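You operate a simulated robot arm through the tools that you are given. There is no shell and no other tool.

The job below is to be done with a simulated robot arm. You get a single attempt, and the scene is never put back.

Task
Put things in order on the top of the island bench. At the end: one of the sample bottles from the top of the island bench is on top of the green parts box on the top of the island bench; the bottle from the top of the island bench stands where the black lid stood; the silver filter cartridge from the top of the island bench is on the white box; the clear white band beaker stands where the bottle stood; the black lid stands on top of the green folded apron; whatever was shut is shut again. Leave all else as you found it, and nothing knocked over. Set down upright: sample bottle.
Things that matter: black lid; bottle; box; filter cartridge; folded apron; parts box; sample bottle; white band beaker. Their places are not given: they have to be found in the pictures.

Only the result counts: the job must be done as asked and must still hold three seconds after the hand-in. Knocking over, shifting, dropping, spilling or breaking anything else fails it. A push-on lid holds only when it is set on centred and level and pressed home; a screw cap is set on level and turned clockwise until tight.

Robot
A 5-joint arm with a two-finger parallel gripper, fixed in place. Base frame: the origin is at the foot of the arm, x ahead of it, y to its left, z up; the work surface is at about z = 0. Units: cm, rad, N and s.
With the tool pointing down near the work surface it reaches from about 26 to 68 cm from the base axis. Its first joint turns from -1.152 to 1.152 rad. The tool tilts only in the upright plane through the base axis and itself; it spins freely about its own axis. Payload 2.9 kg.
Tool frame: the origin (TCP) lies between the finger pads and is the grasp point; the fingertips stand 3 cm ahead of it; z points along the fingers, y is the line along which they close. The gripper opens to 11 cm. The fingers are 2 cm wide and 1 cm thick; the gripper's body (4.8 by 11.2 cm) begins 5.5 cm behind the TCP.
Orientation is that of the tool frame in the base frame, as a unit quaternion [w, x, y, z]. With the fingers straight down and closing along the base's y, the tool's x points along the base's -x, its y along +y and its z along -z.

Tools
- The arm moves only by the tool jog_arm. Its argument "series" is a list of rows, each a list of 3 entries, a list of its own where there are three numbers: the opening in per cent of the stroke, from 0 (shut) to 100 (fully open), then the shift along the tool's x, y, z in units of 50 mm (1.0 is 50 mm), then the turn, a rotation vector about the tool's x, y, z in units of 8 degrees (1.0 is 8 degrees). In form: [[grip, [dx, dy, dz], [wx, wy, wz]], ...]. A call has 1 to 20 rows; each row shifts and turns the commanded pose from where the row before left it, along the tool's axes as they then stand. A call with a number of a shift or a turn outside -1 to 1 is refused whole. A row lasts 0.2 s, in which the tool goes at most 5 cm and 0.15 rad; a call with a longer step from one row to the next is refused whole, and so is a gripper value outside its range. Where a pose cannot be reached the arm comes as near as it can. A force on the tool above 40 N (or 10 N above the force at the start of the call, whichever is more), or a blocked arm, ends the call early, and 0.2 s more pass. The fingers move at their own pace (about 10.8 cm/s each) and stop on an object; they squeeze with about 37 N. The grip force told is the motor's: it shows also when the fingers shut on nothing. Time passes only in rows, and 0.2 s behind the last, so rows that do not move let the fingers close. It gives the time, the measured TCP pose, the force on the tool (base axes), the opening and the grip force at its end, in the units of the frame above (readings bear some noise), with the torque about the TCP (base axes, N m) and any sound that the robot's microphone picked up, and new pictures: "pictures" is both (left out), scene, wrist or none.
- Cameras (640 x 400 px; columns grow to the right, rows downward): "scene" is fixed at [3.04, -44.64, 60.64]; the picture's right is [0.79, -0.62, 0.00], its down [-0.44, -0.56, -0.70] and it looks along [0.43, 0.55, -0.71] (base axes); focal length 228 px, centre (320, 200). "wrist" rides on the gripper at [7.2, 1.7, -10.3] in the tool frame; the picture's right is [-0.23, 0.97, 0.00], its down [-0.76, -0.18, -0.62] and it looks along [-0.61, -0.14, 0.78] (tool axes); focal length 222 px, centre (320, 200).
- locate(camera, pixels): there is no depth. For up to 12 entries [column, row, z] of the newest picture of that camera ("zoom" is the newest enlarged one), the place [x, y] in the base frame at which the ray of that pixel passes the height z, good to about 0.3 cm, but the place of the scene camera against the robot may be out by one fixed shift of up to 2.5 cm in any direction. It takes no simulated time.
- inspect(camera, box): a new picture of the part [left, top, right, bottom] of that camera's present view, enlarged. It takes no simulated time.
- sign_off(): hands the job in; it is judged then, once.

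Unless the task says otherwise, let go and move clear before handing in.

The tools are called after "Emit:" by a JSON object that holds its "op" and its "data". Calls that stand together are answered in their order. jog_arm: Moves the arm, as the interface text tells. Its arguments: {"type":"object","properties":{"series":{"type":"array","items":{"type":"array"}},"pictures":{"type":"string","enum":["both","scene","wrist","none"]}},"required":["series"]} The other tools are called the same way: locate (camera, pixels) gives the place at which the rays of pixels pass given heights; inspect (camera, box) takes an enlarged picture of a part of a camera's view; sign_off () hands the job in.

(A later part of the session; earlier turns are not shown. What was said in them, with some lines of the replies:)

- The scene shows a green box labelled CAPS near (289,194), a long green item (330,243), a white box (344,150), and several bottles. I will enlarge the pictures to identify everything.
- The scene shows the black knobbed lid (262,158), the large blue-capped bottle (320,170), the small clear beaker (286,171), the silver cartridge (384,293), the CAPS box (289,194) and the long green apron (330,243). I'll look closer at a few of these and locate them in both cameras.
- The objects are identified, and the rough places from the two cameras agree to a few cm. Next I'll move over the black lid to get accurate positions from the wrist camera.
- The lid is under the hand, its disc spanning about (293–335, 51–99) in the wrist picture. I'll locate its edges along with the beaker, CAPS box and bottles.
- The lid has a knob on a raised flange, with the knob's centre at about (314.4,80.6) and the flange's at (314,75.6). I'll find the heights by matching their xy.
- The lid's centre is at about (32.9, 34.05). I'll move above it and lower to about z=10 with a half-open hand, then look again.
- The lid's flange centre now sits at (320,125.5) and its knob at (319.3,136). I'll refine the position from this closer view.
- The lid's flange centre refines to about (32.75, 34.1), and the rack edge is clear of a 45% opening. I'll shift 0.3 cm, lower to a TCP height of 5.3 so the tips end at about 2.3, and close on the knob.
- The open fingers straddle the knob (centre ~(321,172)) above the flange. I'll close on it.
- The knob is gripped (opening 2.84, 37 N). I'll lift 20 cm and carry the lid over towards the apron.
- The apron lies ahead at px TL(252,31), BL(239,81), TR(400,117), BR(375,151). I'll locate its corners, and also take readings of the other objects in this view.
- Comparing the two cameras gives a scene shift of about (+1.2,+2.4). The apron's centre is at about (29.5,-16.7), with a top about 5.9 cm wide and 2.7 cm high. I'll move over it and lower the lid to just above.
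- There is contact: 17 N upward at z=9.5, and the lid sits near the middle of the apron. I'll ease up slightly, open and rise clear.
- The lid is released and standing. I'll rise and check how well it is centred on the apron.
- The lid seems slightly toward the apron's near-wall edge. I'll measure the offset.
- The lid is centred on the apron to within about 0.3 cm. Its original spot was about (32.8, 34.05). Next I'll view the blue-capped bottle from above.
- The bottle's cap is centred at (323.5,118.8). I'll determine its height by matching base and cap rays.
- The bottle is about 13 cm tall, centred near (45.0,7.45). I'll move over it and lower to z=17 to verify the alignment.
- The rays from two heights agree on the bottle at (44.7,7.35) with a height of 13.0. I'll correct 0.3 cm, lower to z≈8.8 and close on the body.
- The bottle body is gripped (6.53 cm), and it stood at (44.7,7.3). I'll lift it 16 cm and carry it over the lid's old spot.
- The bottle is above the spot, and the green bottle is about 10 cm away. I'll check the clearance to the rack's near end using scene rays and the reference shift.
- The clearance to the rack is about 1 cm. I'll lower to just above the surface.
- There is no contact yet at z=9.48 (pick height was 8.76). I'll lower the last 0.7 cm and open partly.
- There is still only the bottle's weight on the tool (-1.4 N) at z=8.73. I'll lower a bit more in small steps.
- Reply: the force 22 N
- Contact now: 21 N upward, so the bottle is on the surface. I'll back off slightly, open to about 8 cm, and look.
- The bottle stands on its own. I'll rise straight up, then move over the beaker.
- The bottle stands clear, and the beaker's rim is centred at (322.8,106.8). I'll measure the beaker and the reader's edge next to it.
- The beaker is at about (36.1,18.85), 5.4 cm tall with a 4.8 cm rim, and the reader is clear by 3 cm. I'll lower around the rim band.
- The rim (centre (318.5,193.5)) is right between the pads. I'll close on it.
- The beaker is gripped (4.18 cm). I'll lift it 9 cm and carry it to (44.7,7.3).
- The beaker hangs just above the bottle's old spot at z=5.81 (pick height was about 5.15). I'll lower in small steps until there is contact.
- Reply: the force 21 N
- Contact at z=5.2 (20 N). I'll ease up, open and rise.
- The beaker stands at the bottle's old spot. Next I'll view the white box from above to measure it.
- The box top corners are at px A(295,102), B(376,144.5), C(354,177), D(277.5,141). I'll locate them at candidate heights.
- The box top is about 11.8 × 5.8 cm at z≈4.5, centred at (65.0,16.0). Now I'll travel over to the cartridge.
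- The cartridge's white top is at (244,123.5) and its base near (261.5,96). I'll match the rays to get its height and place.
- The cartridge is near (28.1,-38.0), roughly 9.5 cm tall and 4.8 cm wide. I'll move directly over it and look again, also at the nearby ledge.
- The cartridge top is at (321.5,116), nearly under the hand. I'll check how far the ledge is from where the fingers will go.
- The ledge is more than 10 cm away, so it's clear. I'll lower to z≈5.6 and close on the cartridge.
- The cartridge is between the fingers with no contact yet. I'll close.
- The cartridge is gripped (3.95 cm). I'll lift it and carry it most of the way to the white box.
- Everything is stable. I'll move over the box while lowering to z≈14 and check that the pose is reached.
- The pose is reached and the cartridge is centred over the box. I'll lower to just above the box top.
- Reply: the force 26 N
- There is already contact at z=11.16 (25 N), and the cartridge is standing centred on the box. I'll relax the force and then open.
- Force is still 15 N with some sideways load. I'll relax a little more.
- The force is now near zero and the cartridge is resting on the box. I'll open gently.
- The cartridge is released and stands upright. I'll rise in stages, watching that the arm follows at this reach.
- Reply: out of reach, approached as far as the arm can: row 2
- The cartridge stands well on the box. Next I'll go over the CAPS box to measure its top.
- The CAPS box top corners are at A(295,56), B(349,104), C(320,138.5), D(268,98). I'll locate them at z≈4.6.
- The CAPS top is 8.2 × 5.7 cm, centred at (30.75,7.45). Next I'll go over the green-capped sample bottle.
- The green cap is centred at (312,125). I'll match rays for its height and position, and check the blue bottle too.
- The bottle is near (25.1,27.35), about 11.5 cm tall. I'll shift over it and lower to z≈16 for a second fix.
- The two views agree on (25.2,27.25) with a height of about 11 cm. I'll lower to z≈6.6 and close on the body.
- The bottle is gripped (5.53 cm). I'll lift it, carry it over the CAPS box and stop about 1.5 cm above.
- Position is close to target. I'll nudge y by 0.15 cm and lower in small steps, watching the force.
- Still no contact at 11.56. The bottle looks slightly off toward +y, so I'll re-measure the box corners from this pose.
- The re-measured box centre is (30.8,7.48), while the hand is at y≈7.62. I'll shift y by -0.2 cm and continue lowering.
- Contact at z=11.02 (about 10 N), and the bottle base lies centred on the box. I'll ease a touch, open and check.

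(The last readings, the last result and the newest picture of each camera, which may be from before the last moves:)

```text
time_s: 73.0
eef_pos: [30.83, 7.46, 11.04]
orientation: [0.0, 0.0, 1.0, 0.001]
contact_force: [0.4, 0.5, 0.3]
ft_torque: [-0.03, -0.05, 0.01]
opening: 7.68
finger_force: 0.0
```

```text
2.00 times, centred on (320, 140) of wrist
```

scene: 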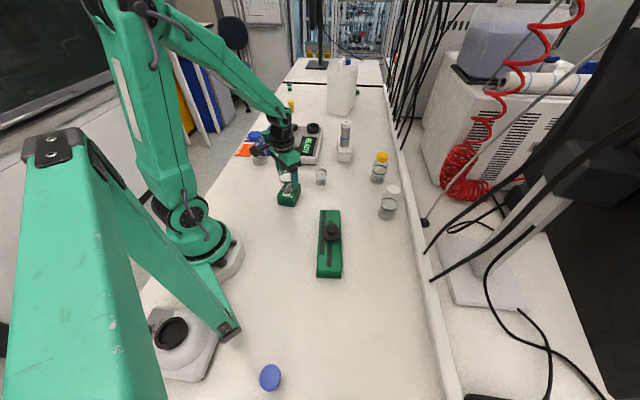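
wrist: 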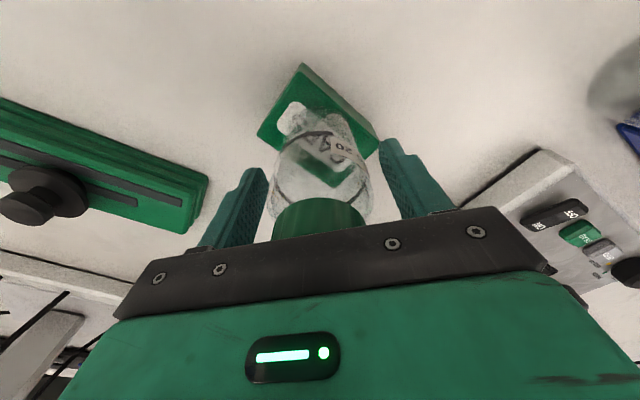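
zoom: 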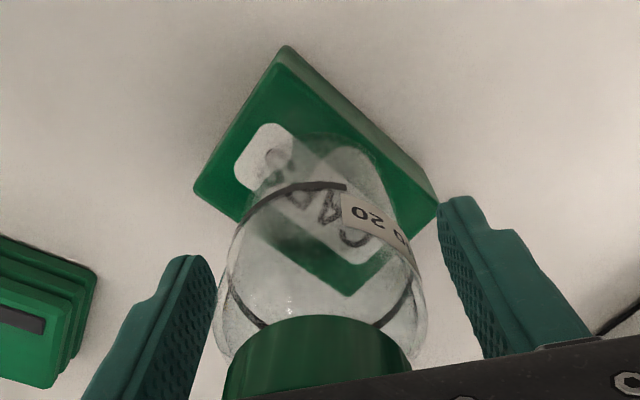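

The bottle is released and standing. I'll rise straight up and clear, then check the whole scene.

Emit:
{"op": "jog_arm", "data": {"series": [[70, [0, 0, -0.3], [0, 0, 0]], [80, [0, 0, -0.6], [0, 0, 0]], [80, [0, 0, -0.7], [0, 0, 0]], [100, [0, 0, -0.8], [0, 0, 0]], [100, [0, 0, -0.8], [0, 0, 0]], [100, [0, 0, 0], [0, 0, 0]]], "pictures": "both"}}

Emit:
{"op": "inspect", "data": {"camera": "scene", "box": [225, 110, 365, 215]}}

Emit:
{"op": "inspect", "data": {"camera": "wrist", "box": [160, 20, 480, 220]}}

Emit:
{"op": "inspect", "data": {"camera": "scene", "box": [265, 145, 320, 215]}}

```text
time_s: 74.4
eef_pos: [30.86, 7.44, 27.12]
orientation: [-0.001, 0.0, 1.0, 0.0]
contact_force: [-0.4, 0.2, -0.4]
ft_torque: [0.0, -0.04, -0.04]
opening: 11.0
finger_force: 0.2
```

scene: 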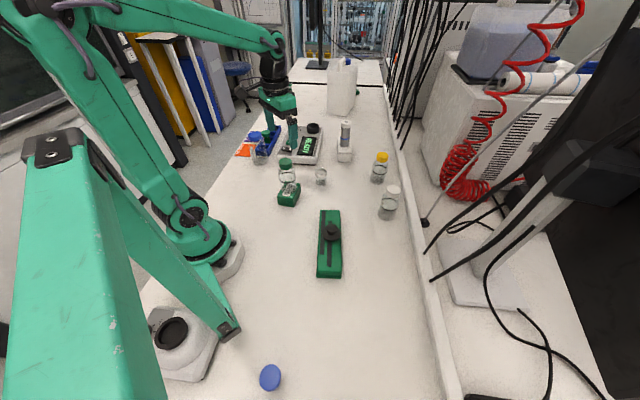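
wrist: 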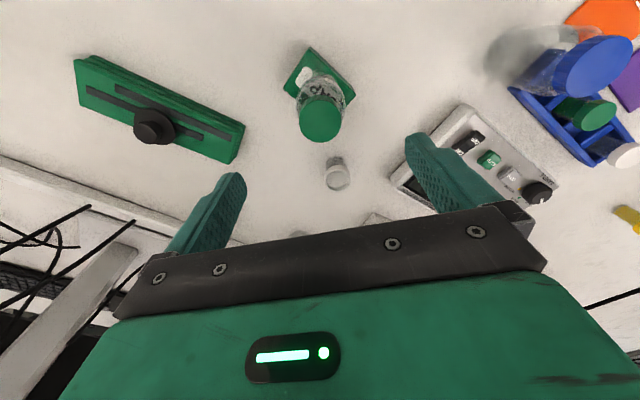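

```text
3.81 times, centred on (295, 162) of scene
```

zoom: 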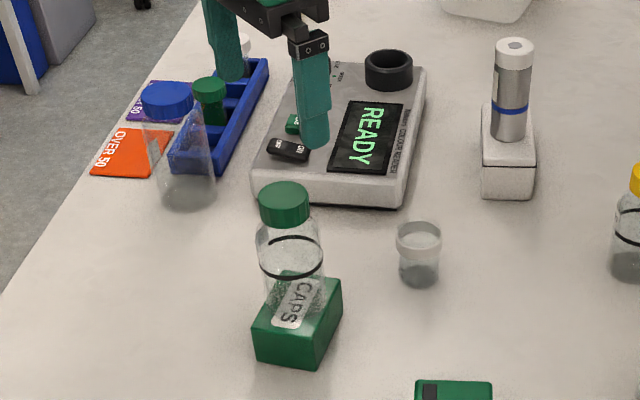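

```text
2.00 times, centred on (320, 120) of wrist
```

zoom: 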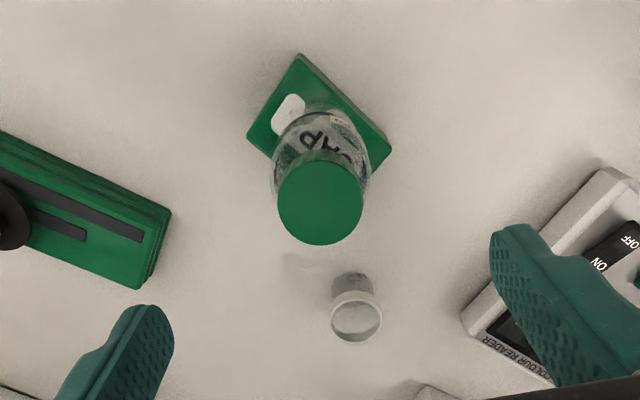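

```text
5.71 times, centred on (292, 180) of scene
```

zoom: 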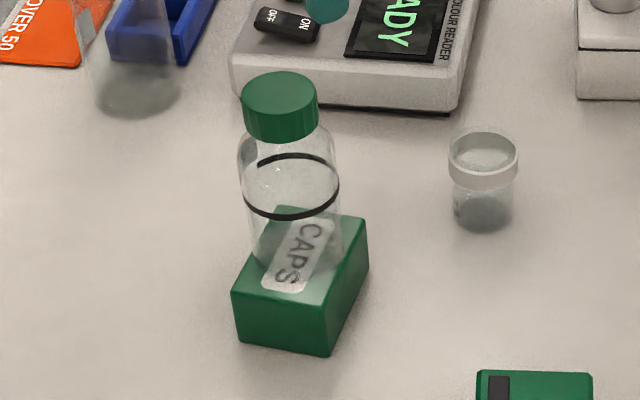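

All five placements look right in the final pictures:
- **Sample bottle:** upright on the CAPS box.
- **Blue-capped bottle:** on the lid's old spot.
- **Cartridge:** on the white box.
- **Beaker:** on the bottle's old spot.
- **Black lid:** on the apron.

Nothing is knocked over, and the arm is clear at z=27, so I'm handing in.

Emit:
{"op": "sign_off", "data": {}}

```text
The job is handed in.
```

The job is handed in. The last pictures and readings showed everything in place, nothing knocked over, and the arm clear.

| Item | Now stands | How close |
|---|---|---|
| Black lid | On top of the green folded apron | About 0.3 cm from the apron's centre line |
| Bottle (blue cap) | Where the black lid stood | Hand position within about 0.2 cm; a rough check from the scene camera suggested up to about 0.9 cm |
| Clear white band beaker | Where the bottle stood | Within about 0.1 cm |
| Silver filter cartridge | Upright on the white "No 20" box | On the box's centre line, about 1 cm toward the arm from its middle |
| Sample bottle (green cap) | Upright on the green "CAPS" parts box | Within about 0.1 cm of the box centre, but its 5.5 cm base nearly fills the 5.7 cm width |

I took the three bottles with a black band to be the sample bottles. I moved the green-capped one because it had the most free space around it. No lids or caps were opened during the job.
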